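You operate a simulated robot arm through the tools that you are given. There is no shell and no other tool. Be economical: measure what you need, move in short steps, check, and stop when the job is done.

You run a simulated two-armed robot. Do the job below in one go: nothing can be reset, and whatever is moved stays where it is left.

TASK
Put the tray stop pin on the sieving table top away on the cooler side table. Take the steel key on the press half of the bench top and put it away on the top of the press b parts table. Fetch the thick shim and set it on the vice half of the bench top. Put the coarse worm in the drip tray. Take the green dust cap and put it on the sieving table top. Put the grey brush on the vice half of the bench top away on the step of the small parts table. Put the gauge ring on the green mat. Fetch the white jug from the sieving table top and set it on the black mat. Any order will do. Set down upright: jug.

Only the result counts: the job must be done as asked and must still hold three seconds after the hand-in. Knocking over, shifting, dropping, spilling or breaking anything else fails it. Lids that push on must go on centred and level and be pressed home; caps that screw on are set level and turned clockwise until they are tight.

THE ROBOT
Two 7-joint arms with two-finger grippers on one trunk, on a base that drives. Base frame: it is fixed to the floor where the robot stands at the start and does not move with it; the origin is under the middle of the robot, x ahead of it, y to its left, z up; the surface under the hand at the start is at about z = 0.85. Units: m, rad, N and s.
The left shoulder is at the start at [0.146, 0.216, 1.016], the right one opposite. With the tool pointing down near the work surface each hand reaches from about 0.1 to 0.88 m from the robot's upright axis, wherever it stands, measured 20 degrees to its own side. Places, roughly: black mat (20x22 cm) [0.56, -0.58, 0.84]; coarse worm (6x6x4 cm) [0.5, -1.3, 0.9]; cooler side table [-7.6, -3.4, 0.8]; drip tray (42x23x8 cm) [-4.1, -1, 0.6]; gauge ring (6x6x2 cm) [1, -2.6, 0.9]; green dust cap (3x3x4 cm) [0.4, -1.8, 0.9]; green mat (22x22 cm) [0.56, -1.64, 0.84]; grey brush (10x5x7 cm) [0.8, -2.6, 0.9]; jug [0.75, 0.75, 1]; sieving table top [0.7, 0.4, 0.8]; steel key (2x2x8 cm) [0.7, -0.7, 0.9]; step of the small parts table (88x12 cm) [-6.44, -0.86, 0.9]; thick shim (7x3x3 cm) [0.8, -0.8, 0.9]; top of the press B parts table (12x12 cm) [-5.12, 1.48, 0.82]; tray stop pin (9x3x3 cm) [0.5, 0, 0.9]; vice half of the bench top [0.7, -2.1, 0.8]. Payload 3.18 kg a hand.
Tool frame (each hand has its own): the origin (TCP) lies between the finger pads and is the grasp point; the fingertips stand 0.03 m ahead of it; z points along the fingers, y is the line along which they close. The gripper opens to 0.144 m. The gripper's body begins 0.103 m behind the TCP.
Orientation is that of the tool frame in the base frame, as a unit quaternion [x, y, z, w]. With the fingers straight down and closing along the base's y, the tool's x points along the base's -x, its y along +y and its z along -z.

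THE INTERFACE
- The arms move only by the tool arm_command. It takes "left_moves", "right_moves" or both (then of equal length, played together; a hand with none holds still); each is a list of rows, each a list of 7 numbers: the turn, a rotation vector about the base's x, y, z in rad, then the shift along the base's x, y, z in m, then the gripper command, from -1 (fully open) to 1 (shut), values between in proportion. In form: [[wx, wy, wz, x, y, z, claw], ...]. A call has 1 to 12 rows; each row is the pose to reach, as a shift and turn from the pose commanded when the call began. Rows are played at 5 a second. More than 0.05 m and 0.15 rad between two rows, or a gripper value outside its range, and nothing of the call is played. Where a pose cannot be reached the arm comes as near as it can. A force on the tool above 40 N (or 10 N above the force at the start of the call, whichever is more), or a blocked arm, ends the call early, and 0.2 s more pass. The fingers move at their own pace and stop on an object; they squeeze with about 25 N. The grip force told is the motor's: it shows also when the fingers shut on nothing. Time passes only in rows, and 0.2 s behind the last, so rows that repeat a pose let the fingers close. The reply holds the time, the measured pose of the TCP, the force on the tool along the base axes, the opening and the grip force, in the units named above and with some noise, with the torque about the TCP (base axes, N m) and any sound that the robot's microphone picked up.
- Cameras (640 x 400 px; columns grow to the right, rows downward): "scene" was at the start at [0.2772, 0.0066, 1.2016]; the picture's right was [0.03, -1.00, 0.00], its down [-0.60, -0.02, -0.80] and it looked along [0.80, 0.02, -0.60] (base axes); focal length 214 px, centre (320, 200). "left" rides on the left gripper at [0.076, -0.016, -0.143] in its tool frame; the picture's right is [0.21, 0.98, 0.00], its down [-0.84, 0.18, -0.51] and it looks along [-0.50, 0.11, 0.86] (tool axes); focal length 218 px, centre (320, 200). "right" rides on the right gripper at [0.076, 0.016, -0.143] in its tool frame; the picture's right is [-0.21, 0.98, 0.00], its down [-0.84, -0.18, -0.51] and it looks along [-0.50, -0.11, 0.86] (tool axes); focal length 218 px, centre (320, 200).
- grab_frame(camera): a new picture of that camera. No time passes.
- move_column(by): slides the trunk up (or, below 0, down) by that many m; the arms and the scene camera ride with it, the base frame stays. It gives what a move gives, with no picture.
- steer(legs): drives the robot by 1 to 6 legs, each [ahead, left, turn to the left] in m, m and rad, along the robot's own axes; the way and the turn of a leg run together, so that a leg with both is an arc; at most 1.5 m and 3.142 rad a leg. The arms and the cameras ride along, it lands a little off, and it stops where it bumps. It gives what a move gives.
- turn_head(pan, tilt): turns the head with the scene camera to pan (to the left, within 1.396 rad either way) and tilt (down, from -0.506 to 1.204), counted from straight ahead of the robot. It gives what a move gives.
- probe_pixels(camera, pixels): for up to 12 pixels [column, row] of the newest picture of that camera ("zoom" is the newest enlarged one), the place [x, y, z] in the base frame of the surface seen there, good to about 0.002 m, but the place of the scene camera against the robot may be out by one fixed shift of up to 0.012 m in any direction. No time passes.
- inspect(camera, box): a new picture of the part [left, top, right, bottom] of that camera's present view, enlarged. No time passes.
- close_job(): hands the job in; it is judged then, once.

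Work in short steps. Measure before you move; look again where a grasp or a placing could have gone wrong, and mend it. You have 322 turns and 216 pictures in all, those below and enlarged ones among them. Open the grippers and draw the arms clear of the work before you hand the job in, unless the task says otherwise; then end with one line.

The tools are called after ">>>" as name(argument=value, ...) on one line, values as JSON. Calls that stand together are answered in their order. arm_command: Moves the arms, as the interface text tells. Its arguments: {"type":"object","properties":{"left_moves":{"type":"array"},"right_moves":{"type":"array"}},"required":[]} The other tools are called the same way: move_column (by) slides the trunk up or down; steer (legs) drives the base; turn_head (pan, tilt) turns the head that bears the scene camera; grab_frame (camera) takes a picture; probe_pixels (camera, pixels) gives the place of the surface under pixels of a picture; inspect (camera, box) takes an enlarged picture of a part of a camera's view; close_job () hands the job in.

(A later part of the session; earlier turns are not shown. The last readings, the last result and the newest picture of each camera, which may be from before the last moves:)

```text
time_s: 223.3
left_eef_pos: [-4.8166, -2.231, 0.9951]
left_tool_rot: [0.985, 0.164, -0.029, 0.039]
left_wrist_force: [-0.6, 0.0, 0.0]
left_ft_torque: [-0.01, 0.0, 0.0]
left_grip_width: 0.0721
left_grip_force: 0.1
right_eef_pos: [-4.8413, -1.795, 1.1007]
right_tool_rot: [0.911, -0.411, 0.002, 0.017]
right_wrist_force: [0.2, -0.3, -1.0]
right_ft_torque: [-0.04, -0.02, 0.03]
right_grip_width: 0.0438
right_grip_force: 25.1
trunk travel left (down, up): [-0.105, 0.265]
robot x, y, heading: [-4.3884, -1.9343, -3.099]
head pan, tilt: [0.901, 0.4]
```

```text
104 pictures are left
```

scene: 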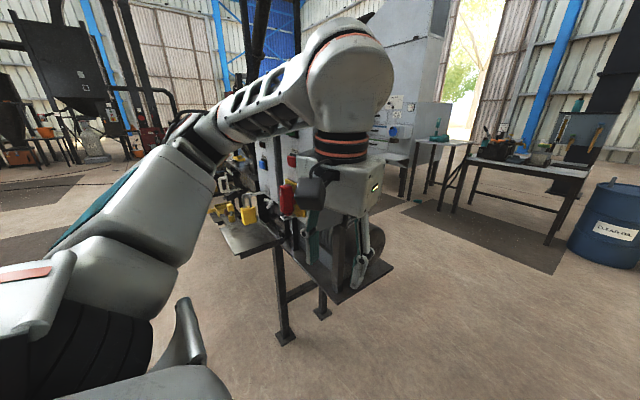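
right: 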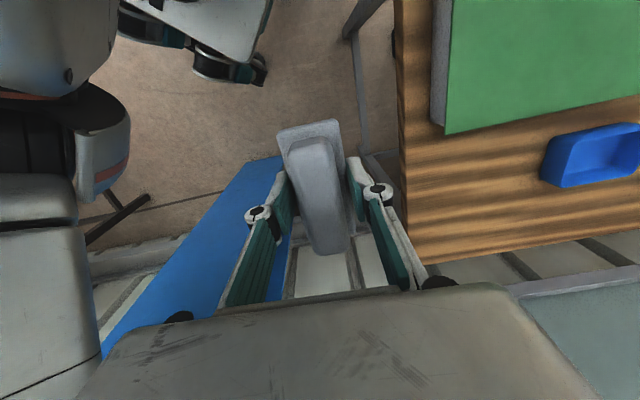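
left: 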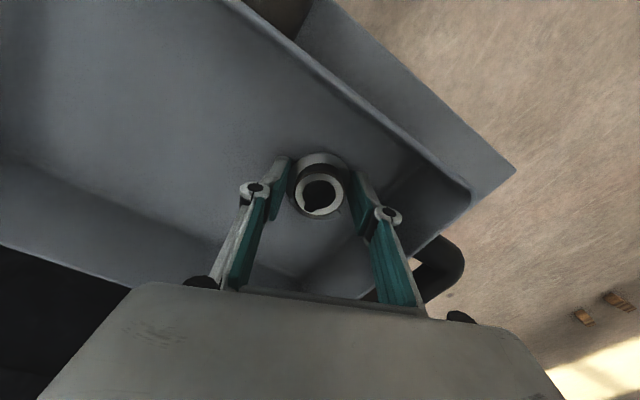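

The left hand is beside a control stand. Strafe right 0.85 clear of it, then look back.

>>> steer(legs=[[0, -0.4, 0]])

>>> grab_frame(camera="scene")

```text
time_s: 227.3
left_eef_pos: [-4.8341, -1.8435, 0.9954]
left_tool_rot: [0.985, 0.167, -0.029, 0.04]
left_wrist_force: [-0.2, 0.2, 0.7]
left_ft_torque: [-0.01, 0.0, -0.04]
left_grip_width: 0.0722
left_grip_force: 0.0
right_eef_pos: [-4.8585, -1.4069, 1.0989]
right_tool_rot: [0.912, -0.41, 0.002, 0.016]
right_wrist_force: [0.4, -0.4, -0.6]
right_ft_torque: [-0.02, -0.02, 0.03]
right_grip_width: 0.0438
right_grip_force: 24.8
trunk travel left (down, up): [-0.105, 0.265]
robot x, y, heading: [-4.4032, -1.5457, -3.086]
head pan, tilt: [0.901, 0.4]
```

```text
103 pictures are left
```

scene: 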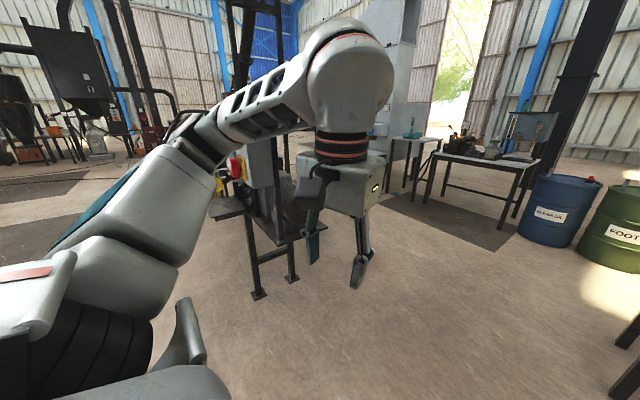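

Clear. Continue ahead toward the small parts table.

>>> steer(legs=[[0, 0, -0.055], [0.4, -0.4, 0], [0.65, 0, 0]])

>>> turn_head(pan=-0.1, tilt=0.6)

>>> grab_frame(camera="scene")

```text
time_s: 235.0
left_eef_pos: [-5.9038, -1.4279, 0.9952]
left_tool_rot: [0.988, 0.144, -0.029, 0.039]
left_wrist_force: [-0.2, 0.3, 0.3]
left_ft_torque: [0.02, -0.03, 0.01]
left_grip_width: 0.072
left_grip_force: 0.1
right_eef_pos: [-5.911, -0.9926, 1.0999]
right_tool_rot: [0.903, -0.429, 0.001, 0.018]
right_wrist_force: [-0.2, 0.0, -1.4]
right_ft_torque: [0.01, -0.03, -0.03]
right_grip_width: 0.0436
right_grip_force: 25.4
trunk travel left (down, up): [-0.105, 0.265]
robot x, y, heading: [-5.4627, -1.1466, -3.135]
head pan, tilt: [0.901, 0.4]
```

```text
time_s: 236.3
left_eef_pos: [-5.9034, -1.4291, 0.9945]
left_tool_rot: [0.988, 0.146, -0.029, 0.039]
left_wrist_force: [0.0, 0.3, 0.7]
left_ft_torque: [0.0, -0.03, 0.0]
left_grip_width: 0.0721
left_grip_force: 0.0
right_eef_pos: [-5.9095, -0.9921, 1.0996]
right_tool_rot: [0.903, -0.429, 0.002, 0.016]
right_wrist_force: [-0.3, 0.2, -1.8]
right_ft_torque: [-0.04, -0.03, 0.01]
right_grip_width: 0.0438
right_grip_force: 25.1
trunk travel left (down, up): [-0.105, 0.265]
robot x, y, heading: [-5.4665, -1.1488, -3.133]
head pan, tilt: [-0.099, 0.6]
```

```text
102 pictures are left
```

scene: 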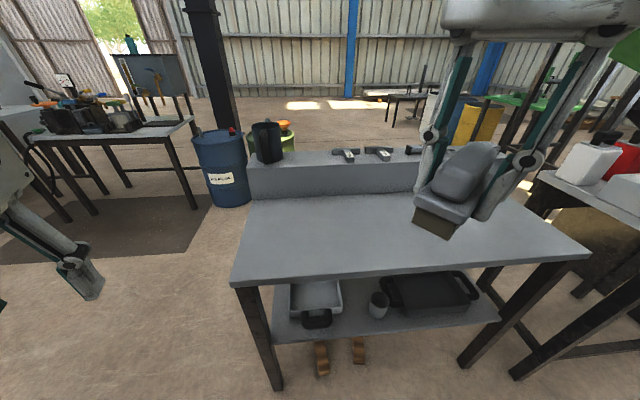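

The step carries a dark cup and several small tools. Zoom and probe for free room.

>>> inspect(camera="scene", box=[230, 110, 450, 230])

>>> probe_pixels(camera="scene", pixels=[[250, 170], [300, 163], [300, 153], [268, 150], [340, 155], [375, 158], [410, 152], [310, 160], [325, 165], [300, 200], [285, 160], [330, 158]])

```text
2.91 times, centred on (340, 170) of scene
```

zoom: 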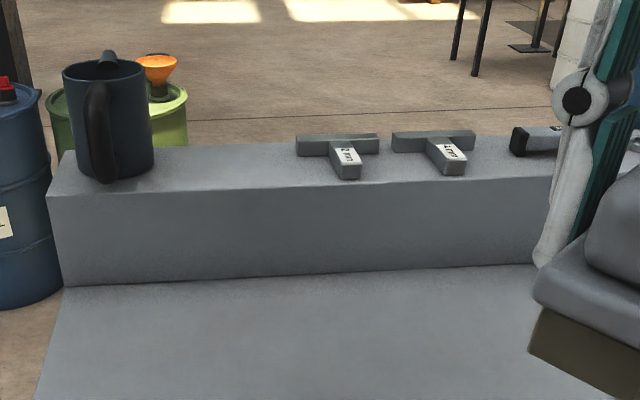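

```text
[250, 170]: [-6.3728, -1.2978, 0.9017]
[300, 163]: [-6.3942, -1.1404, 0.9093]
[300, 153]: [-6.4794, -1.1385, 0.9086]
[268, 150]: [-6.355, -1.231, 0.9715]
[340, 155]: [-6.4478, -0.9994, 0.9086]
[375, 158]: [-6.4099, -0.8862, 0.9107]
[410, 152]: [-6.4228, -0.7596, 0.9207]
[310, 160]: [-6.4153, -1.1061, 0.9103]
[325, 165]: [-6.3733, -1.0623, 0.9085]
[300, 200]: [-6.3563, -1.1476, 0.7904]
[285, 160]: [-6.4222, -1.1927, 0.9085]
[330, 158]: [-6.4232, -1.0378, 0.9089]
```

The right half of the step is hidden by my hand. Strafe right 0.3 to view it.

>>> steer(legs=[[0, -0.3, 0]])

>>> turn_head(pan=0.1, tilt=0.5)

>>> grab_frame(camera="scene")

>>> grab_frame(camera="right")

```text
time_s: 239.5
left_eef_pos: [-5.9049, -1.1304, 0.9952]
left_tool_rot: [0.988, 0.148, -0.029, 0.038]
left_wrist_force: [0.7, -1.2, 0.1]
left_ft_torque: [-0.01, 0.01, 0.01]
left_grip_width: 0.0722
left_grip_force: 0.1
right_eef_pos: [-5.914, -0.6944, 1.1014]
right_tool_rot: [0.904, -0.427, 0.002, 0.017]
right_wrist_force: [0.5, -0.2, -1.0]
right_ft_torque: [0.0, 0.0, 0.02]
right_grip_width: 0.0436
right_grip_force: 25.2
trunk travel left (down, up): [-0.105, 0.265]
robot x, y, heading: [-5.4663, -0.849, -3.136]
head pan, tilt: [-0.099, 0.6]
```

```text
time_s: 240.3
left_eef_pos: [-5.9049, -1.1298, 0.9946]
left_tool_rot: [0.988, 0.148, -0.029, 0.039]
left_wrist_force: [-0.1, 0.7, -0.3]
left_ft_torque: [0.0, -0.01, -0.02]
left_grip_width: 0.0721
left_grip_force: 0.2
right_eef_pos: [-5.9138, -0.6952, 1.1003]
right_tool_rot: [0.905, -0.426, 0.002, 0.017]
right_wrist_force: [0.5, -0.5, -0.8]
right_ft_torque: [0.0, -0.02, 0.01]
right_grip_width: 0.0439
right_grip_force: 25.2
trunk travel left (down, up): [-0.105, 0.265]
robot x, y, heading: [-5.4651, -0.8495, -3.129]
head pan, tilt: [0.099, 0.499]
```

```text
100 pictures are left
```

scene: 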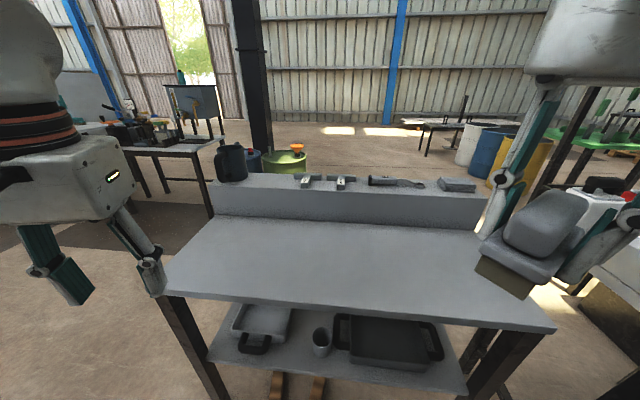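

```text
99 pictures are left
```

right: 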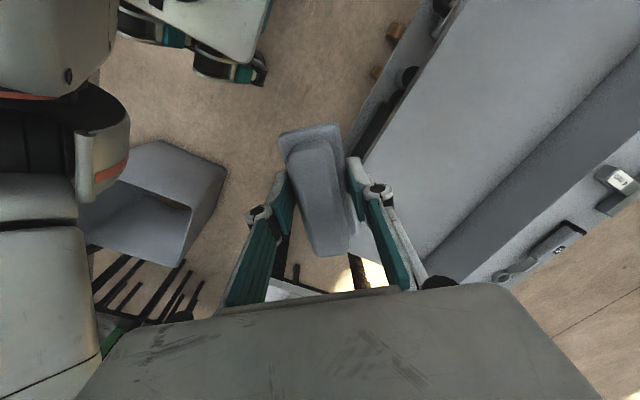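

>>> inspect(camera="scene", box=[200, 130, 500, 240])

>>> probe_pixels(camera="scene", pixels=[[248, 183], [280, 183], [295, 183], [300, 178], [355, 185], [372, 185], [422, 188], [430, 190], [440, 188], [472, 190], [484, 193], [260, 180]])

```text
2.13 times, centred on (350, 185) of scene
```

zoom: 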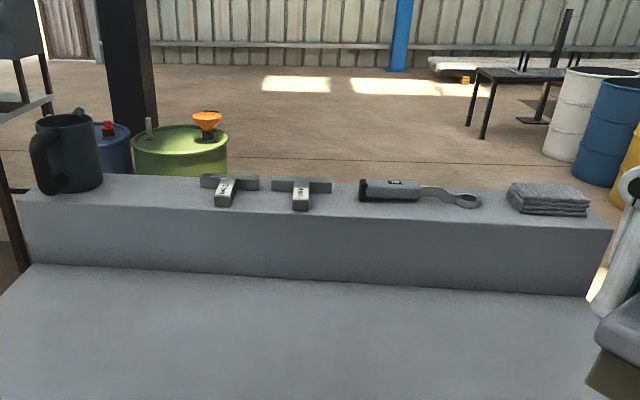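

```text
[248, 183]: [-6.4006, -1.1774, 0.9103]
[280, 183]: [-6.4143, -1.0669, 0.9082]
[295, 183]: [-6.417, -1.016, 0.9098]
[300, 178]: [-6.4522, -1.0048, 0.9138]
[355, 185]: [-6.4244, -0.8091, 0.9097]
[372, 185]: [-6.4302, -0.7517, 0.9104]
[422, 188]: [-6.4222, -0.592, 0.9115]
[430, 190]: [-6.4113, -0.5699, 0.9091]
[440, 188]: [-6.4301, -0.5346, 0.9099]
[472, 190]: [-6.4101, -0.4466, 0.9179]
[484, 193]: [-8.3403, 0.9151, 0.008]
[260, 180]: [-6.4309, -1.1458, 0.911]
```

Free gap on the step: y -1.18…-1.03. I'll set the brush lengthwise at y≈-1.105. Strafe left 0.47 and check the table's front edge.

>>> probe_pixels(camera="scene", pixels=[[360, 310], [180, 285], [540, 320], [360, 330]])

>>> steer(legs=[[0, 0.47, 0]])

```text
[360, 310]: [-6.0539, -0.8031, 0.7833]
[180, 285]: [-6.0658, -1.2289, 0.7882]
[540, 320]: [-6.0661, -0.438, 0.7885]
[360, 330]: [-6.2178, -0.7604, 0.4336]
```

```text
time_s: 245.0
left_eef_pos: [-5.8992, -1.6072, 0.9952]
left_tool_rot: [0.988, 0.148, -0.029, 0.039]
left_wrist_force: [0.1, -0.6, 0.0]
left_ft_torque: [0.03, -0.01, 0.0]
left_grip_width: 0.0721
left_grip_force: 0.0
right_eef_pos: [-5.9086, -1.1714, 1.0991]
right_tool_rot: [0.904, -0.427, 0.002, 0.017]
right_wrist_force: [-0.3, -0.6, -1.0]
right_ft_torque: [-0.02, -0.01, -0.01]
right_grip_width: 0.044
right_grip_force: 24.7
trunk travel left (down, up): [-0.105, 0.265]
robot x, y, heading: [-5.4598, -1.3236, -3.131]
head pan, tilt: [0.099, 0.499]
```

Drive ahead 0.22, then swing the brush over the step while turning it lengthwise.

>>> steer(legs=[[0.22, 0, 0]])

>>> arm_command(right_moves=[[0, 0, -0.1, -0.03, 0.008, -0.01, 1], [0, 0, -0.2, -0.065, 0.016, -0.02, 1], [0, 0, -0.3, -0.1, 0.024, -0.03, 1], [0, 0, -0.4, -0.135, 0.032, -0.04, 1], [0, 0, -0.5, -0.17, 0.04, -0.05, 1], [0, 0, -0.6, -0.205, 0.048, -0.06, 1], [0, 0, -0.69, -0.24, 0.056, -0.07, 1], [0, 0, -0.69, -0.27, 0.062, -0.08, 1]])

>>> grab_frame(camera="right")

>>> grab_frame(camera="scene")

```text
time_s: 246.7
left_eef_pos: [-6.1191, -1.6098, 0.9961]
left_tool_rot: [0.988, 0.147, -0.03, 0.038]
left_wrist_force: [-0.6, 0.2, 0.6]
left_ft_torque: [0.01, -0.01, -0.03]
left_grip_width: 0.0721
left_grip_force: 0.1
right_eef_pos: [-6.1272, -1.1741, 1.1004]
right_tool_rot: [0.905, -0.426, 0.002, 0.018]
right_wrist_force: [0.4, 0.8, -1.2]
right_ft_torque: [-0.01, -0.07, 0.03]
right_grip_width: 0.0439
right_grip_force: 25.2
trunk travel left (down, up): [-0.105, 0.265]
robot x, y, heading: [-5.6779, -1.3296, -3.134]
head pan, tilt: [0.099, 0.499]
```

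```text
time_s: 248.4
left_eef_pos: [-6.1186, -1.6093, 0.995]
left_tool_rot: [0.988, 0.148, -0.029, 0.039]
left_wrist_force: [-0.1, -0.5, 0.1]
left_ft_torque: [-0.01, -0.03, 0.01]
left_grip_width: 0.0718
left_grip_force: 0.0
right_eef_pos: [-6.3999, -1.113, 1.0198]
right_tool_rot: [-0.707, 0.707, 0.004, -0.016]
right_wrist_force: [-0.4, 0.1, -1.8]
right_ft_torque: [-0.02, -0.03, 0.0]
right_grip_width: 0.0438
right_grip_force: 25.1
trunk travel left (down, up): [-0.105, 0.265]
robot x, y, heading: [-5.6812, -1.3268, -3.134]
head pan, tilt: [0.099, 0.499]
```

```text
97 pictures are left
```

right: 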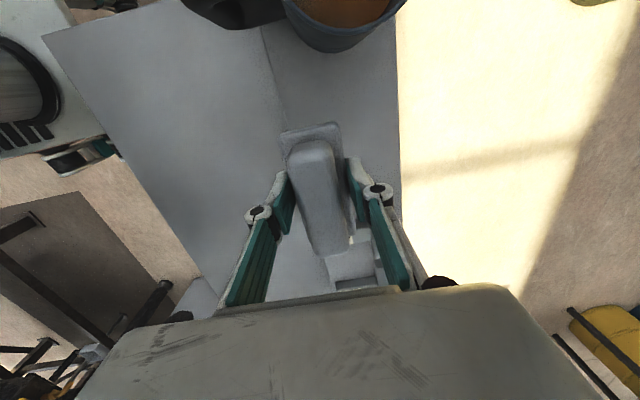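

```text
96 pictures are left
```

scene: 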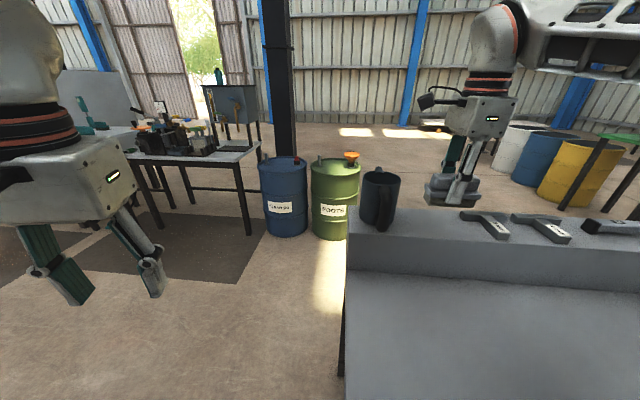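

Probe the step edges, cup, and T-tool from the right camera to centre the brush.

>>> probe_pixels(camera="right", pixels=[[285, 80], [392, 80], [340, 90], [270, 80], [318, 48], [345, 52], [335, 268], [380, 268], [360, 240], [390, 150]])

>>> inspect(camera="right", box=[230, 20, 430, 300])

```text
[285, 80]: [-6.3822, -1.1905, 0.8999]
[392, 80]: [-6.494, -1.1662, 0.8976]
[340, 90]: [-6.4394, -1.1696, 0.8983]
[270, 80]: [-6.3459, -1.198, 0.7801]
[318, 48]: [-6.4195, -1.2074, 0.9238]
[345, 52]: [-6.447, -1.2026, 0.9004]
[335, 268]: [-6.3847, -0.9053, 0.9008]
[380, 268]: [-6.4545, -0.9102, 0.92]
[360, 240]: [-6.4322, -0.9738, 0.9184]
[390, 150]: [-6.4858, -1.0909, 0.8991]
```

```text
1.43 times, centred on (330, 160) of right
```

zoom: 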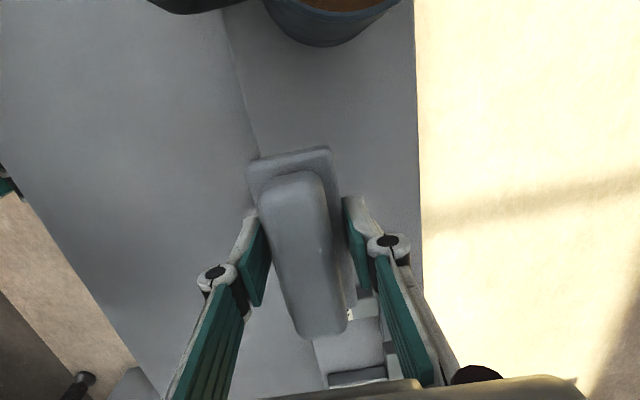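

Step: x -6.375…-6.497, top 0.899. Move to x=-6.436 and lower to TCP ≈0.947.

>>> arm_command(right_moves=[[0, 0, 0, -0.036, 0.003, 0, 1], [0, 0, 0, -0.036, 0.003, -0.04, 1], [0, 0, 0, -0.036, 0.003, -0.065, 1], [0, 0, 0, -0.036, 0.003, -0.072, 1], [0, 0, 0, -0.036, 0.003, -0.072, 1]])

>>> grab_frame(camera="right")

```text
time_s: 249.7
left_eef_pos: [-6.1181, -1.609, 0.9957]
left_tool_rot: [0.988, 0.149, -0.029, 0.039]
left_wrist_force: [0.4, -0.5, 0.8]
left_ft_torque: [-0.08, -0.03, -0.02]
left_grip_width: 0.0722
left_grip_force: 0.1
right_eef_pos: [-6.4348, -1.1093, 0.9505]
right_tool_rot: [0.707, -0.707, -0.004, 0.016]
right_wrist_force: [0.6, -0.1, -1.0]
right_ft_torque: [0.01, -0.01, 0.03]
right_grip_width: 0.0437
right_grip_force: 24.7
trunk travel left (down, up): [-0.105, 0.265]
robot x, y, heading: [-5.6812, -1.3286, -3.126]
head pan, tilt: [0.099, 0.499]
```

```text
94 pictures are left
```

right: 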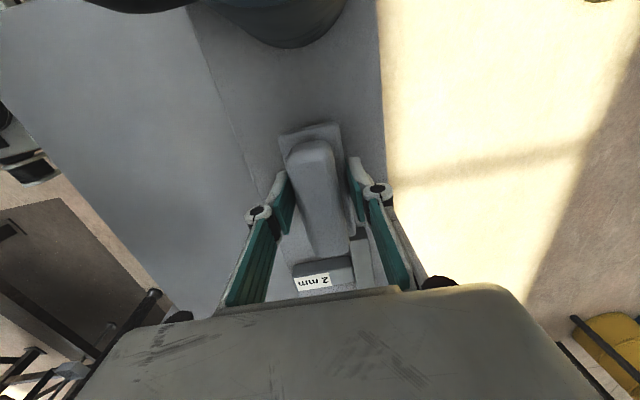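

The T-tool is near the brush's end; probe the gap.

>>> inspect(camera="right", box=[270, 190, 400, 300])

>>> probe_pixels(camera="right", pixels=[[360, 232], [358, 245], [352, 228], [320, 265], [335, 258], [330, 245], [300, 45], [290, 60]])

```text
3.64 times, centred on (335, 245) of right
```

zoom: 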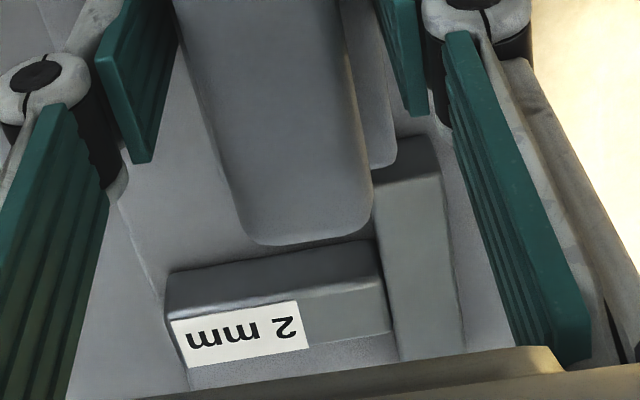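

```text
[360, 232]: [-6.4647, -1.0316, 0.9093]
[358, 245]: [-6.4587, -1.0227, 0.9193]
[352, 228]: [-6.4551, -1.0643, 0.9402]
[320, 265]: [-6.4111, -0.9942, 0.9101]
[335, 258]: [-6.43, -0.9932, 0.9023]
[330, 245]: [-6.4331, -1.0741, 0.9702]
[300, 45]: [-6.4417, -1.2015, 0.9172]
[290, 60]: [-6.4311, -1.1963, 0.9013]
```

Gaps ~3 cm and ~4 cm. Shift 6 mm toward the cup side and lower to contact.

>>> arm_command(right_moves=[[0, 0, 0, 0, -0.006, 0, 1], [0, 0, 0, 0, -0.006, -0.004, 1], [0, 0, 0, 0, -0.006, -0.007, 1], [0, 0, 0, 0, -0.006, -0.007, 1]])

```text
time_s: 250.7
left_eef_pos: [-6.1175, -1.6099, 0.9971]
left_tool_rot: [0.988, 0.148, -0.03, 0.038]
left_wrist_force: [0.3, 0.0, 0.5]
left_ft_torque: [-0.01, 0.01, 0.0]
left_grip_width: 0.0721
left_grip_force: 0.1
right_eef_pos: [-6.4345, -1.1146, 0.9459]
right_tool_rot: [-0.706, 0.708, 0.005, -0.019]
right_wrist_force: [-4.3, 0.4, 14.1]
right_ft_torque: [0.36, -0.11, 0.01]
right_grip_width: 0.0436
right_grip_force: 25.2
trunk travel left (down, up): [-0.105, 0.265]
robot x, y, heading: [-5.6759, -1.3257, -3.13]
head pan, tilt: [0.099, 0.499]
```

Contact at 14 N. Release gently and rise.

>>> arm_command(right_moves=[[0, 0, 0, 0, 0, 0.002, 0.8], [0, 0, 0, 0, 0, 0.002, 0.2], [0, 0, 0, 0, 0, 0.002, 0.1], [0, 0, 0, 0, 0, 0.035, 0.1], [0, 0, 0, 0, 0, 0.08, 0.1], [0, 0, 0, 0.02, 0, 0.11, 0.1]])

>>> grab_frame(camera="right")

```text
time_s: 252.1
left_eef_pos: [-6.1169, -1.6098, 0.9968]
left_tool_rot: [0.988, 0.149, -0.031, 0.039]
left_wrist_force: [-0.1, -1.0, 0.6]
left_ft_torque: [0.01, -0.01, 0.02]
left_grip_width: 0.0721
left_grip_force: 0.1
right_eef_pos: [-6.4124, -1.1138, 1.0537]
right_tool_rot: [-0.706, 0.708, 0.004, -0.016]
right_wrist_force: [0.8, -0.1, -0.3]
right_ft_torque: [-0.03, 0.03, 0.01]
right_grip_width: 0.0647
right_grip_force: 0.0
trunk travel left (down, up): [-0.105, 0.265]
robot x, y, heading: [-5.6779, -1.327, -3.132]
head pan, tilt: [0.099, 0.499]
```

```text
92 pictures are left
```

right: 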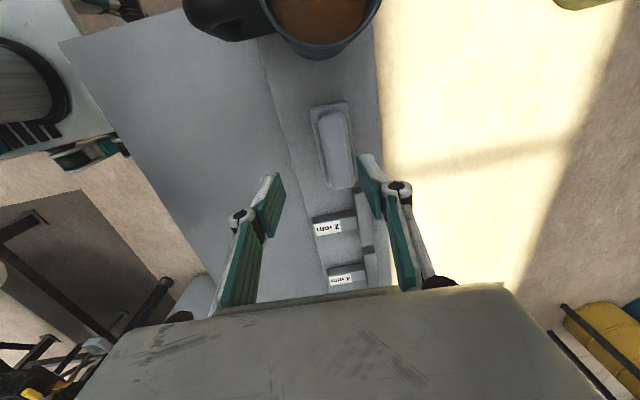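

Brush sits on the step. Retract the right arm, then drive back the way I came.

>>> arm_command(right_moves=[[0, 0, 0.1, 0.04, -0.01, 0.01, 0.0], [0, 0, 0.2, 0.08, -0.02, 0.02, 0.0], [0, 0, 0.3, 0.12, -0.03, 0.03, 0.0], [0, 0, 0.4, 0.16, -0.03, 0.04, 0.0], [0, 0, 0.5, 0.2, -0.03, 0.04, 0.0], [0, 0, 0.6, 0.24, -0.03, 0.04, 0.0], [0, 0, 0.69, 0.27, -0.03, 0.05, 0.0]])

>>> steer(legs=[[-0.35, 0, 0], [-1.35, 0.3, 0], [-1.45, 0, 0], [-1.4, 0, 0]])

```text
time_s: 253.7
left_eef_pos: [-6.1176, -1.6093, 0.9956]
left_tool_rot: [0.988, 0.148, -0.029, 0.039]
left_wrist_force: [0.9, 1.4, 0.4]
left_ft_torque: [-0.02, 0.0, 0.0]
left_grip_width: 0.0721
left_grip_force: 0.1
right_eef_pos: [-6.1419, -1.1441, 1.1025]
right_tool_rot: [0.904, -0.427, 0.001, 0.017]
right_wrist_force: [-0.9, 0.4, 0.2]
right_ft_torque: [0.01, 0.03, 0.03]
right_grip_width: 0.0719
right_grip_force: 0.0
trunk travel left (down, up): [-0.105, 0.265]
robot x, y, heading: [-5.6758, -1.3317, -3.133]
head pan, tilt: [0.099, 0.499]
```

```text
time_s: 276.1
left_eef_pos: [-1.5055, -1.8219, 0.9948]
left_tool_rot: [0.988, 0.146, -0.03, 0.038]
left_wrist_force: [-0.8, -0.4, 0.5]
left_ft_torque: [0.01, -0.01, 0.01]
left_grip_width: 0.0721
left_grip_force: 0.1
right_eef_pos: [-1.5305, -1.3562, 1.1018]
right_tool_rot: [0.904, -0.427, 0.001, 0.017]
right_wrist_force: [0.2, -0.5, 0.4]
right_ft_torque: [-0.02, 0.01, 0.01]
right_grip_width: 0.0721
right_grip_force: 0.0
trunk travel left (down, up): [-0.105, 0.265]
robot x, y, heading: [-1.0632, -1.5387, -3.13]
head pan, tilt: [0.099, 0.499]
```

Back in the aisle. I fix the left hand's tilt and height, then turn around to face the bench.

>>> arm_command(left_moves=[[0.042, -0.024, 0, 0, 0, 0.03, 0], [0.084, -0.048, 0, 0, 0, 0.06, 0]])

>>> steer(legs=[[0, 0, 3.13], [0.98, 0, 0]])

>>> turn_head(pan=-0.2, tilt=0.7)

>>> grab_frame(camera="scene")

>>> grab_frame(camera="right")

```text
time_s: 276.7
left_eef_pos: [-1.5056, -1.8236, 1.0564]
left_tool_rot: [0.989, 0.145, 0.001, 0.001]
left_wrist_force: [-0.2, -0.2, -0.1]
left_ft_torque: [0.01, 0.02, -0.02]
left_grip_width: 0.0721
left_grip_force: 0.0
right_eef_pos: [-1.5295, -1.357, 1.103]
right_tool_rot: [0.903, -0.428, 0.001, 0.018]
right_wrist_force: [0.3, 0.2, -0.2]
right_ft_torque: [0.01, 0.0, 0.0]
right_grip_width: 0.072
right_grip_force: 0.2
trunk travel left (down, up): [-0.105, 0.265]
robot x, y, heading: [-1.0625, -1.5393, -3.136]
head pan, tilt: [0.099, 0.499]
```

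```text
time_s: 289.2
left_eef_pos: [0.3439, -1.2083, 1.0558]
left_tool_rot: [-0.164, 0.986, 0.001, 0.0]
left_wrist_force: [-0.8, -0.5, -0.9]
left_ft_torque: [-0.01, 0.0, -0.02]
left_grip_width: 0.0721
left_grip_force: 0.1
right_eef_pos: [0.3851, -1.6735, 1.1016]
right_tool_rot: [0.412, 0.911, 0.017, -0.002]
right_wrist_force: [0.6, 0.1, -0.1]
right_ft_torque: [-0.02, 0.04, 0.02]
right_grip_width: 0.0719
right_grip_force: 0.1
trunk travel left (down, up): [-0.105, 0.265]
robot x, y, heading: [-0.0845, -1.5043, 0.043]
head pan, tilt: [0.099, 0.499]
```

```text
time_s: 290.0
left_eef_pos: [0.3454, -1.2087, 1.0565]
left_tool_rot: [-0.165, 0.986, 0.002, 0.0]
left_wrist_force: [0.0, -0.2, -0.1]
left_ft_torque: [0.02, -0.02, 0.03]
left_grip_width: 0.0721
left_grip_force: 0.1
right_eef_pos: [0.3847, -1.6743, 1.101]
right_tool_rot: [0.412, 0.911, 0.017, -0.002]
right_wrist_force: [-0.7, 0.5, 0.1]
right_ft_torque: [-0.01, 0.03, 0.0]
right_grip_width: 0.0718
right_grip_force: 0.1
trunk travel left (down, up): [-0.105, 0.265]
robot x, y, heading: [-0.083, -1.5068, 0.04]
head pan, tilt: [-0.201, 0.7]
```

```text
91 pictures are left
```

scene: 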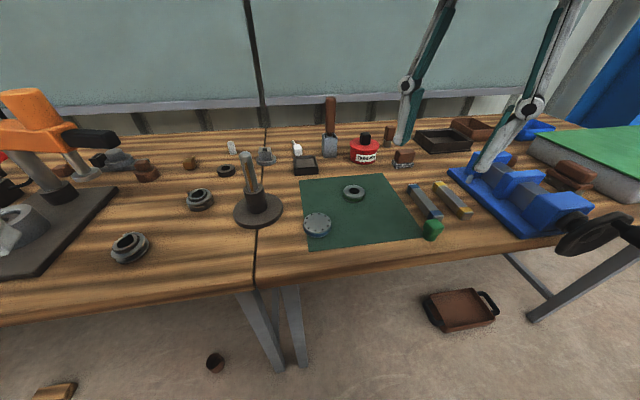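

```text
90 pictures are left
```

right: 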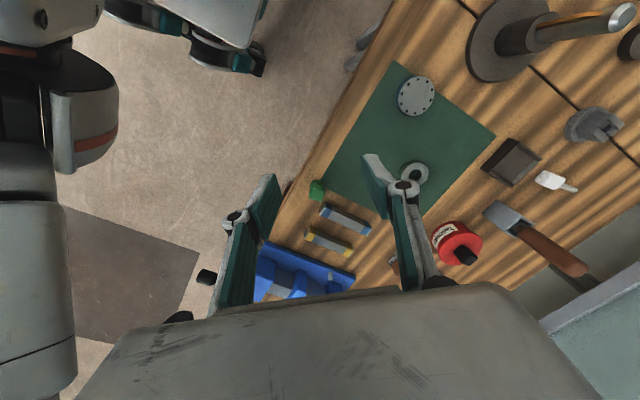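

The green cap is at (317,190) in the right view; probe it.

>>> probe_pixels(camera="right", pixels=[[316, 187], [312, 183], [321, 193], [318, 180], [330, 212], [312, 196]])

>>> inspect(camera="right", box=[270, 150, 390, 260])

```text
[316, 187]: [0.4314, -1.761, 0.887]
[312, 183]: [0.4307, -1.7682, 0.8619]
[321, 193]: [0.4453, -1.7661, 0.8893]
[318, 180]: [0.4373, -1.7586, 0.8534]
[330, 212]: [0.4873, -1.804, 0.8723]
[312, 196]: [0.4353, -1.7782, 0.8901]
```

```text
3.64 times, centred on (330, 205) of right
```

zoom: 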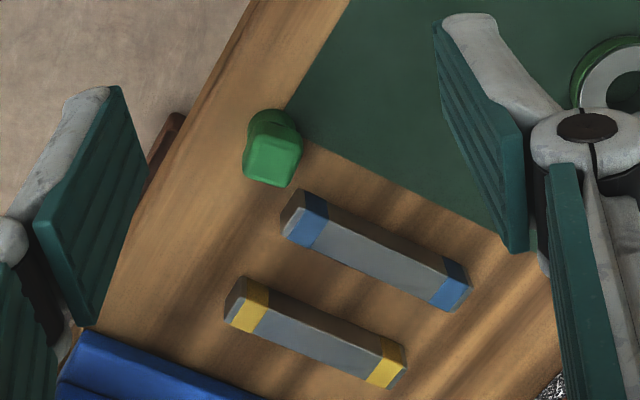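

Cap centre ≈ (0.441,-1.771), top 0.89; the blue bar lies toward (+x,-y). My closing line (~41°) avoids the bar. Move above the cap.

>>> arm_command(right_moves=[[0, 0, 0, 0.02, -0.035, -0.02, 0], [0, 0, 0, 0.04, -0.07, -0.04, 0], [0, 0, 0, 0.056, -0.097, -0.07, 0], [0, 0, 0, 0.056, -0.097, -0.11, 0]])

>>> grab_frame(camera="right")

```text
time_s: 291.0
left_eef_pos: [0.3453, -1.2075, 1.0562]
left_tool_rot: [-0.164, 0.987, 0.001, -0.001]
left_wrist_force: [-0.5, 0.4, 0.6]
left_ft_torque: [0.01, 0.02, -0.03]
left_grip_width: 0.0718
left_grip_force: 0.1
right_eef_pos: [0.4401, -1.774, 0.9923]
right_tool_rot: [0.412, 0.911, 0.017, -0.002]
right_wrist_force: [-0.6, 0.2, -0.7]
right_ft_torque: [0.01, 0.02, 0.03]
right_grip_width: 0.0719
right_grip_force: 0.1
trunk travel left (down, up): [-0.105, 0.265]
robot x, y, heading: [-0.0824, -1.5033, 0.042]
head pan, tilt: [-0.201, 0.7]
```

```text
88 pictures are left
```

right: 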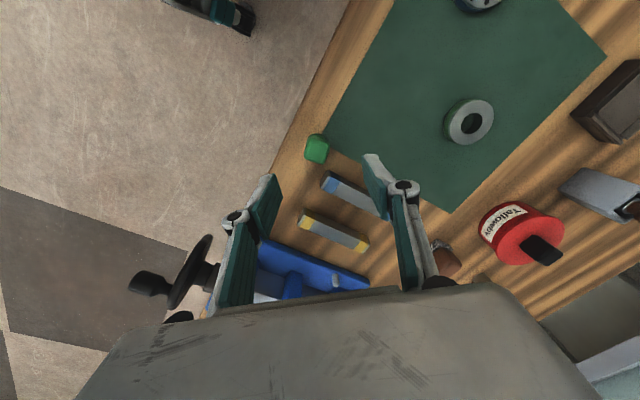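

Aligned ((316,149) vs (320,150)). Descend and grip.

>>> arm_command(right_moves=[[0, 0, 0, -0.001, 0, -0.04, 0], [0, 0, 0, -0.001, 0, -0.08, 0], [0, 0, 0, -0.001, 0, -0.105, 0], [0, 0, 0, -0.001, 0, -0.105, 0.4], [0, 0, 0, -0.001, 0, -0.105, 1], [0, 0, 0, -0.001, 0, -0.105, 1]])

>>> grab_frame(camera="right")

```text
time_s: 292.4
left_eef_pos: [0.3448, -1.2087, 1.0564]
left_tool_rot: [-0.164, 0.986, 0.0, 0.0]
left_wrist_force: [0.6, 0.0, 0.1]
left_ft_torque: [-0.01, -0.04, -0.01]
left_grip_width: 0.0717
left_grip_force: 0.0
right_eef_pos: [0.4384, -1.7723, 0.8859]
right_tool_rot: [0.413, 0.911, 0.017, -0.002]
right_wrist_force: [-1.0, -0.4, -0.3]
right_ft_torque: [-0.05, -0.01, 0.0]
right_grip_width: 0.0346
right_grip_force: 25.3
trunk travel left (down, up): [-0.105, 0.265]
robot x, y, heading: [-0.0829, -1.5077, 0.043]
head pan, tilt: [-0.201, 0.7]
```

```text
87 pictures are left
```

right: 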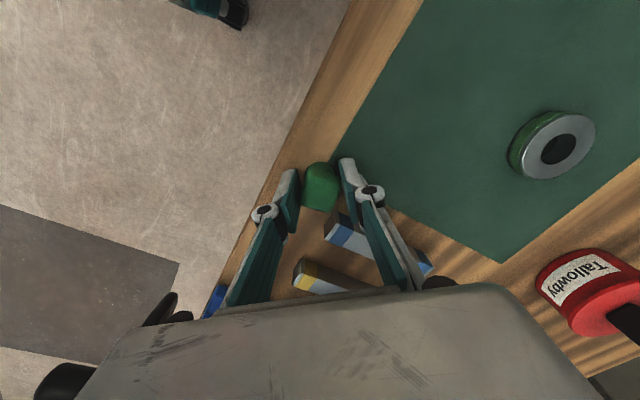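

Gripped (0.035). Lift and pull back.

>>> arm_command(right_moves=[[0, 0, 0, 0, 0, 0.04, 1], [0, 0, 0, 0, 0, 0.085, 1], [0, 0, 0, -0.02, 0.02, 0.125, 1], [0, 0, 0, -0.04, 0.05, 0.16, 1], [0, 0, 0, -0.05, 0.08, 0.195, 1], [0, 0, 0, -0.05, 0.09, 0.21, 1]])

>>> grab_frame(camera="right")

```text
refused: row 4 steps farther than a row can; nothing moved
```

```text
86 pictures are left
```

right: 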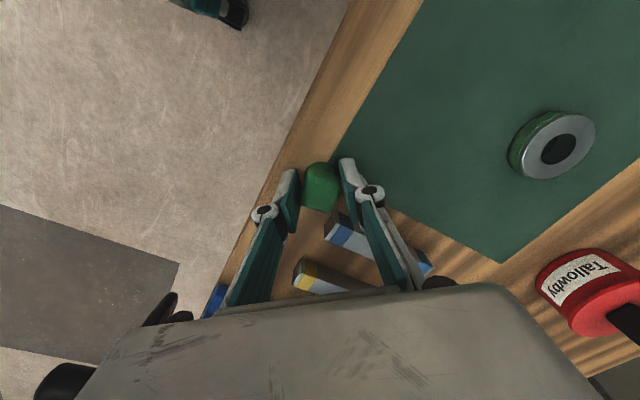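

>>> arm_command(right_moves=[[0, 0, 0, 0, 0, 0.04, 1], [0, 0, 0, 0, 0, 0.085, 1], [0, 0, 0, -0.01, 0.01, 0.125, 1], [0, 0, 0, -0.025, 0.03, 0.155, 1], [0, 0, 0, -0.04, 0.06, 0.185, 1], [0, 0, 0, -0.05, 0.09, 0.21, 1]])

>>> grab_frame(camera="right")

```text
time_s: 293.8
left_eef_pos: [0.3444, -1.2085, 1.0566]
left_tool_rot: [-0.165, 0.986, -0.001, -0.001]
left_wrist_force: [0.3, -0.6, 1.0]
left_ft_torque: [-0.04, -0.02, 0.0]
left_grip_width: 0.072
left_grip_force: 0.0
right_eef_pos: [0.3863, -1.6816, 1.0977]
right_tool_rot: [0.411, 0.911, 0.016, -0.002]
right_wrist_force: [-0.7, 0.0, -0.1]
right_ft_torque: [-0.04, -0.04, 0.0]
right_grip_width: 0.0341
right_grip_force: 24.5
trunk travel left (down, up): [-0.105, 0.265]
robot x, y, heading: [-0.0816, -1.5058, 0.046]
head pan, tilt: [-0.201, 0.7]
```

```text
85 pictures are left
```

right: 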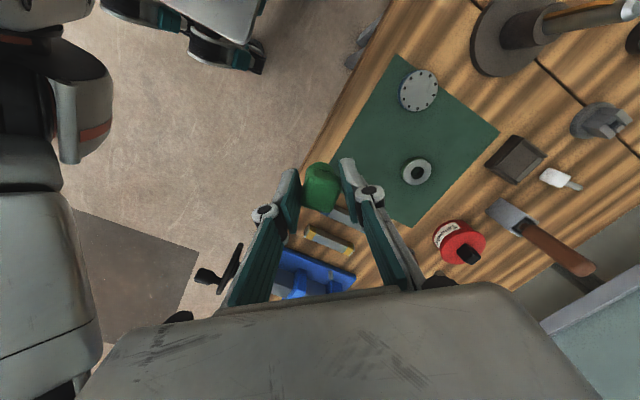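

Cap held. Strafe left to y≈-0.86 for the key, correcting the heading.

>>> steer(legs=[[0, 0, -0.045], [0.07, 0.65, 0]])

>>> turn_head(pan=0.1, tilt=0.65)

>>> grab_frame(camera="scene")

```text
time_s: 300.3
left_eef_pos: [0.4361, -0.5834, 1.0579]
left_tool_rot: [-0.136, 0.991, 0.001, 0.0]
left_wrist_force: [0.7, 0.4, 0.1]
left_ft_torque: [-0.02, -0.02, -0.03]
left_grip_width: 0.0719
left_grip_force: 0.0
right_eef_pos: [0.4532, -1.0578, 1.096]
right_tool_rot: [0.438, 0.899, 0.018, -0.001]
right_wrist_force: [-0.1, 0.5, -0.6]
right_ft_torque: [0.0, -0.01, -0.03]
right_grip_width: 0.0332
right_grip_force: 25.2
trunk travel left (down, up): [-0.105, 0.265]
robot x, y, heading: [-0.011, -0.8569, -0.018]
head pan, tilt: [-0.201, 0.7]
```

```text
time_s: 301.1
left_eef_pos: [0.4361, -0.5832, 1.0549]
left_tool_rot: [-0.137, 0.991, 0.001, 0.0]
left_wrist_force: [-0.2, -0.9, 0.1]
left_ft_torque: [0.0, 0.02, -0.03]
left_grip_width: 0.0718
left_grip_force: 0.0
right_eef_pos: [0.4527, -1.0581, 1.0962]
right_tool_rot: [0.437, 0.899, 0.017, -0.001]
right_wrist_force: [0.3, 0.3, 0.1]
right_ft_torque: [0.0, 0.04, 0.01]
right_grip_width: 0.033
right_grip_force: 25.2
trunk travel left (down, up): [-0.105, 0.265]
robot x, y, heading: [-0.0109, -0.8574, -0.013]
head pan, tilt: [0.099, 0.649]
```

```text
84 pictures are left
```

scene: 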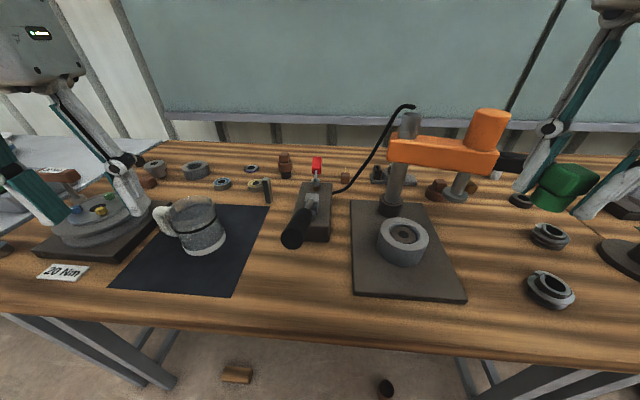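

Now bring the left hand near the key, turning to close along x.

>>> arm_command(left_moves=[[0, 0, 0.14, 0.02, -0.01, 0, 0], [0, 0, 0.28, 0.04, -0.02, 0, 0], [0, 0, 0.42, 0.06, -0.03, 0, 0], [0, 0, 0.56, 0.08, -0.04, 0, 0], [0, 0, 0.7, 0.105, -0.05, 0, 0], [0, 0, 0.84, 0.13, -0.06, -0.005, 0], [0, 0, 0.98, 0.155, -0.07, -0.01, 0], [0, 0, 1.12, 0.18, -0.08, -0.015, 0], [0, 0, 1.2, 0.2, -0.09, -0.02, 0]])

>>> grab_frame(camera="left")

```text
time_s: 303.1
left_eef_pos: [0.6369, -0.6734, 1.0342]
left_tool_rot: [-0.673, 0.74, 0.001, -0.001]
left_wrist_force: [-0.7, 0.0, 0.1]
left_ft_torque: [0.01, 0.0, 0.02]
left_grip_width: 0.072
left_grip_force: 0.0
right_eef_pos: [0.454, -1.0585, 1.0966]
right_tool_rot: [0.437, 0.899, 0.016, -0.001]
right_wrist_force: [0.6, -0.1, -0.3]
right_ft_torque: [0.02, 0.03, -0.01]
right_grip_width: 0.0249
right_grip_force: 24.5
trunk travel left (down, up): [-0.105, 0.265]
robot x, y, heading: [-0.0086, -0.856, -0.013]
head pan, tilt: [0.099, 0.649]
```

```text
83 pictures are left
```

left: 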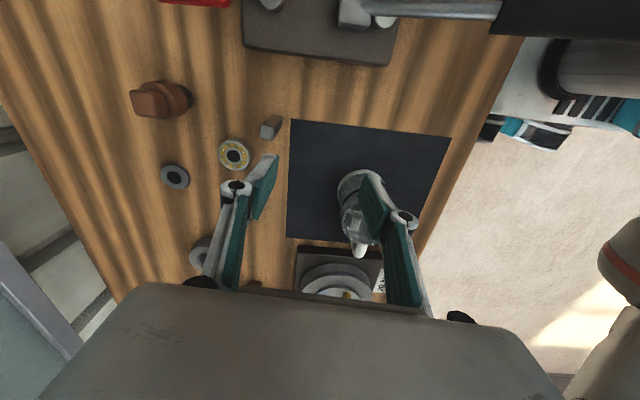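

The right grip width dropped to 0.025: the cap is slipping. Check the right camera immediately.

>>> grab_frame(camera="right")

```text
82 pictures are left
```

right: 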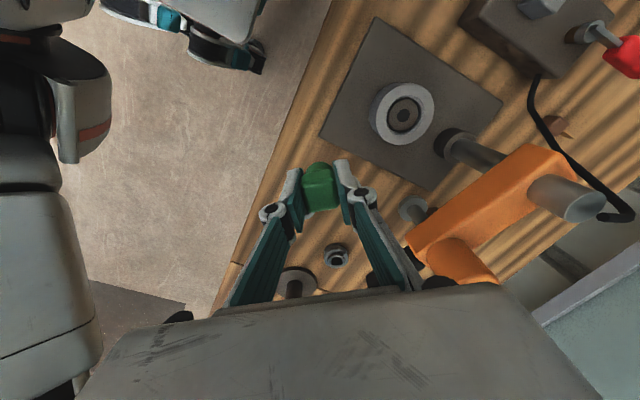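

The cap merely rotated to lie flat-faced between the pads (0.025), still well held. Now probe the key at (270,128).

>>> probe_pixels(camera="left", pixels=[[266, 132], [276, 122], [271, 127], [263, 131], [235, 155], [248, 150]])

>>> inspect(camera="left", box=[200, 90, 320, 200])

```text
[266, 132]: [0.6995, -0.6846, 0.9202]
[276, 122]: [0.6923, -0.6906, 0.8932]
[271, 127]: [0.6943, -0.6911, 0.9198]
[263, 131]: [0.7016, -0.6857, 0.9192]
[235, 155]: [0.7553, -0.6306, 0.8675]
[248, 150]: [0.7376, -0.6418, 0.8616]
```

```text
3.64 times, centred on (260, 145) of left
```

zoom: 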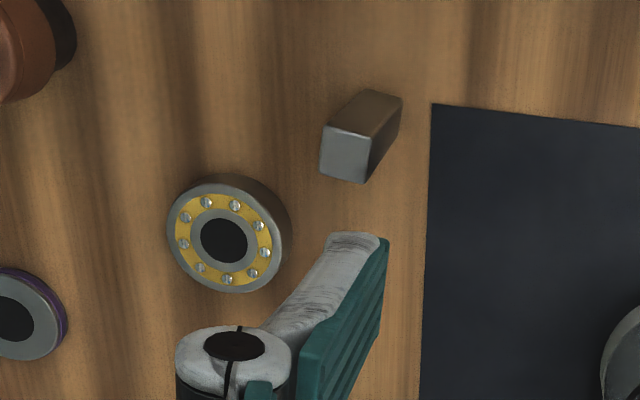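

Key centre ≈ (0.699,-0.686), faces aligned with x/y. I align yaw to 90°, narrow the opening, and move above.

>>> arm_command(left_moves=[[0, 0, 0.05, 0.03, -0.006, 0, 0.3], [0, 0, 0.096, 0.062, -0.0125, 0, 0.3], [0, 0, 0.096, 0.062, -0.0125, -0.03, 0.3], [0, 0, 0.096, 0.062, -0.0125, -0.04, 0.3]])

>>> grab_frame(camera="left")

```text
time_s: 304.1
left_eef_pos: [0.6973, -0.686, 0.9966]
left_tool_rot: [-0.706, 0.708, 0.0, -0.001]
left_wrist_force: [-0.4, -0.1, -0.5]
left_ft_torque: [0.04, -0.02, 0.0]
left_grip_width: 0.0505
left_grip_force: 0.0
right_eef_pos: [0.4529, -1.0588, 1.0963]
right_tool_rot: [0.437, 0.899, 0.017, -0.001]
right_wrist_force: [-0.4, 0.3, 0.1]
right_ft_torque: [0.02, 0.0, 0.02]
right_grip_width: 0.025
right_grip_force: 25.0
trunk travel left (down, up): [-0.105, 0.265]
robot x, y, heading: [-0.0096, -0.8563, -0.013]
head pan, tilt: [0.099, 0.649]
```

```text
80 pictures are left
```

left: 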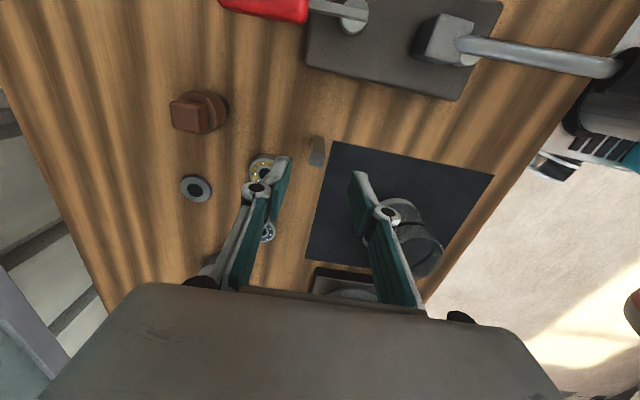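

Key top at (316,158), nearly centred. Shift 3 mm, descend to 0.902, close.

>>> arm_command(left_moves=[[0, 0, 0, 0.003, 0, -0.03, 0.3], [0, 0, 0, 0.003, 0, -0.065, 0.3], [0, 0, 0, 0.003, 0, -0.094, 0.3], [0, 0, 0, 0.003, 0, -0.094, 0.6], [0, 0, 0, 0.003, 0, -0.094, 1], [0, 0, 0, 0.003, 0, -0.094, 1]])

>>> grab_frame(camera="left")

```text
time_s: 305.5
left_eef_pos: [0.7021, -0.6861, 0.9015]
left_tool_rot: [-0.707, 0.708, 0.001, -0.001]
left_wrist_force: [0.0, 0.7, -0.3]
left_ft_torque: [-0.04, -0.02, 0.0]
left_grip_width: 0.0155
left_grip_force: 24.8
right_eef_pos: [0.4537, -1.0581, 1.0963]
right_tool_rot: [0.438, 0.899, 0.017, -0.002]
right_wrist_force: [-0.4, -0.4, 0.4]
right_ft_torque: [-0.01, -0.02, -0.01]
right_grip_width: 0.0253
right_grip_force: 24.7
trunk travel left (down, up): [-0.105, 0.265]
robot x, y, heading: [-0.0079, -0.8543, -0.012]
head pan, tilt: [0.099, 0.649]
```

```text
79 pictures are left
```

left: 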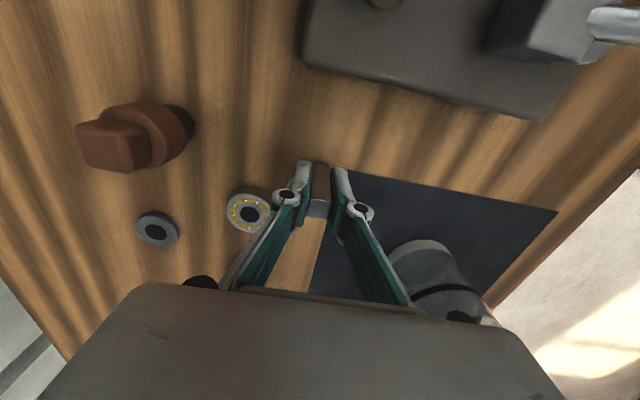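

Key gripped (0.0155). Lift and retract.

>>> arm_command(left_moves=[[0, 0, 0, 0, 0, 0.04, 1], [0, 0, 0, 0, 0, 0.08, 1], [0, 0, 0, 0, 0, 0.12, 1], [0, 0, 0, -0.04, 0.01, 0.135, 1], [0, 0, -0.1, -0.08, 0.02, 0.15, 1], [0, 0, -0.2, -0.12, 0.03, 0.16, 1], [0, 0, -0.3, -0.16, 0.04, 0.17, 1], [0, 0, -0.4, -0.2, 0.05, 0.18, 1]])

>>> grab_frame(camera="left")

```text
time_s: 307.3
left_eef_pos: [0.4974, -0.6323, 1.0814]
left_tool_rot: [-0.551, 0.835, 0.0, 0.001]
left_wrist_force: [-0.2, 0.5, -1.7]
left_ft_torque: [-0.02, -0.05, 0.01]
left_grip_width: 0.0155
left_grip_force: 24.4
right_eef_pos: [0.4523, -1.0583, 1.0959]
right_tool_rot: [0.437, 0.899, 0.017, 0.0]
right_wrist_force: [-0.1, 0.9, 0.4]
right_ft_torque: [-0.03, 0.0, 0.02]
right_grip_width: 0.0252
right_grip_force: 25.1
trunk travel left (down, up): [-0.105, 0.265]
robot x, y, heading: [-0.0096, -0.8561, -0.016]
head pan, tilt: [0.099, 0.649]
```

```text
78 pictures are left
```

left: 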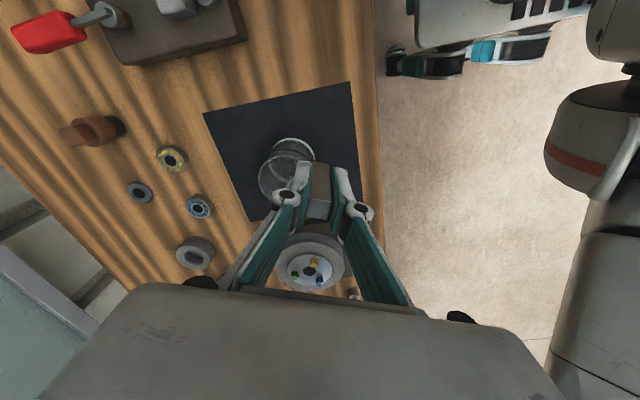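

Both held. Drive left 1.05 m to the sieving table.

>>> steer(legs=[[0, 1.05, 0.01]])

>>> turn_head(pan=-0.3, tilt=0.75)

>>> grab_frame(camera="scene")

>>> grab_frame(camera="right")

```text
time_s: 317.0
left_eef_pos: [0.5017, 0.4424, 1.0805]
left_tool_rot: [-0.557, 0.831, 0.001, 0.0]
left_wrist_force: [-1.5, -0.6, -0.7]
left_ft_torque: [0.0, 0.0, 0.01]
left_grip_width: 0.0157
left_grip_force: 24.6
right_eef_pos: [0.4637, 0.0165, 1.0957]
right_tool_rot: [0.432, 0.902, 0.017, -0.001]
right_wrist_force: [-0.8, 0.0, -0.7]
right_ft_torque: [-0.02, -0.04, 0.0]
right_grip_width: 0.0256
right_grip_force: 25.2
trunk travel left (down, up): [-0.105, 0.265]
robot x, y, heading: [-0.0051, 0.2146, -0.002]
head pan, tilt: [0.099, 0.649]
```

```text
time_s: 317.9
left_eef_pos: [0.5024, 0.4421, 1.0797]
left_tool_rot: [-0.558, 0.83, 0.001, 0.0]
left_wrist_force: [1.0, 0.2, -1.0]
left_ft_torque: [0.02, -0.04, -0.02]
left_grip_width: 0.0157
left_grip_force: 25.1
right_eef_pos: [0.4615, 0.0166, 1.0968]
right_tool_rot: [0.432, 0.902, 0.018, -0.001]
right_wrist_force: [-0.2, 0.1, -0.2]
right_ft_torque: [0.0, 0.01, -0.01]
right_grip_width: 0.0252
right_grip_force: 25.0
trunk travel left (down, up): [-0.105, 0.265]
robot x, y, heading: [-0.0026, 0.2118, 0.003]
head pan, tilt: [-0.3, 0.75]
```

```text
77 pictures are left
```

scene: 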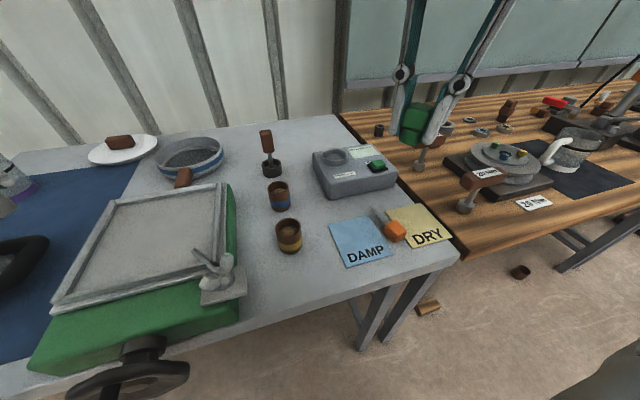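

```text
76 pictures are left
```

right: 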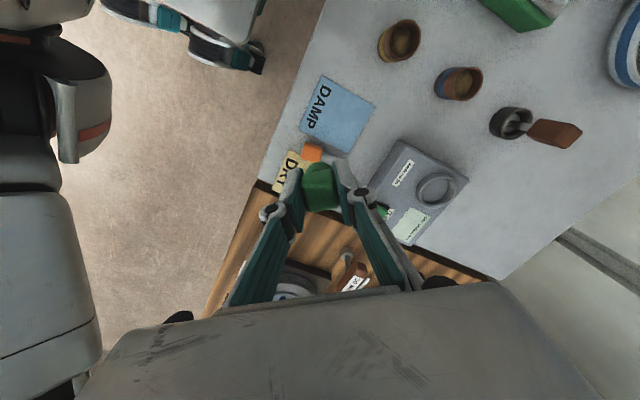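

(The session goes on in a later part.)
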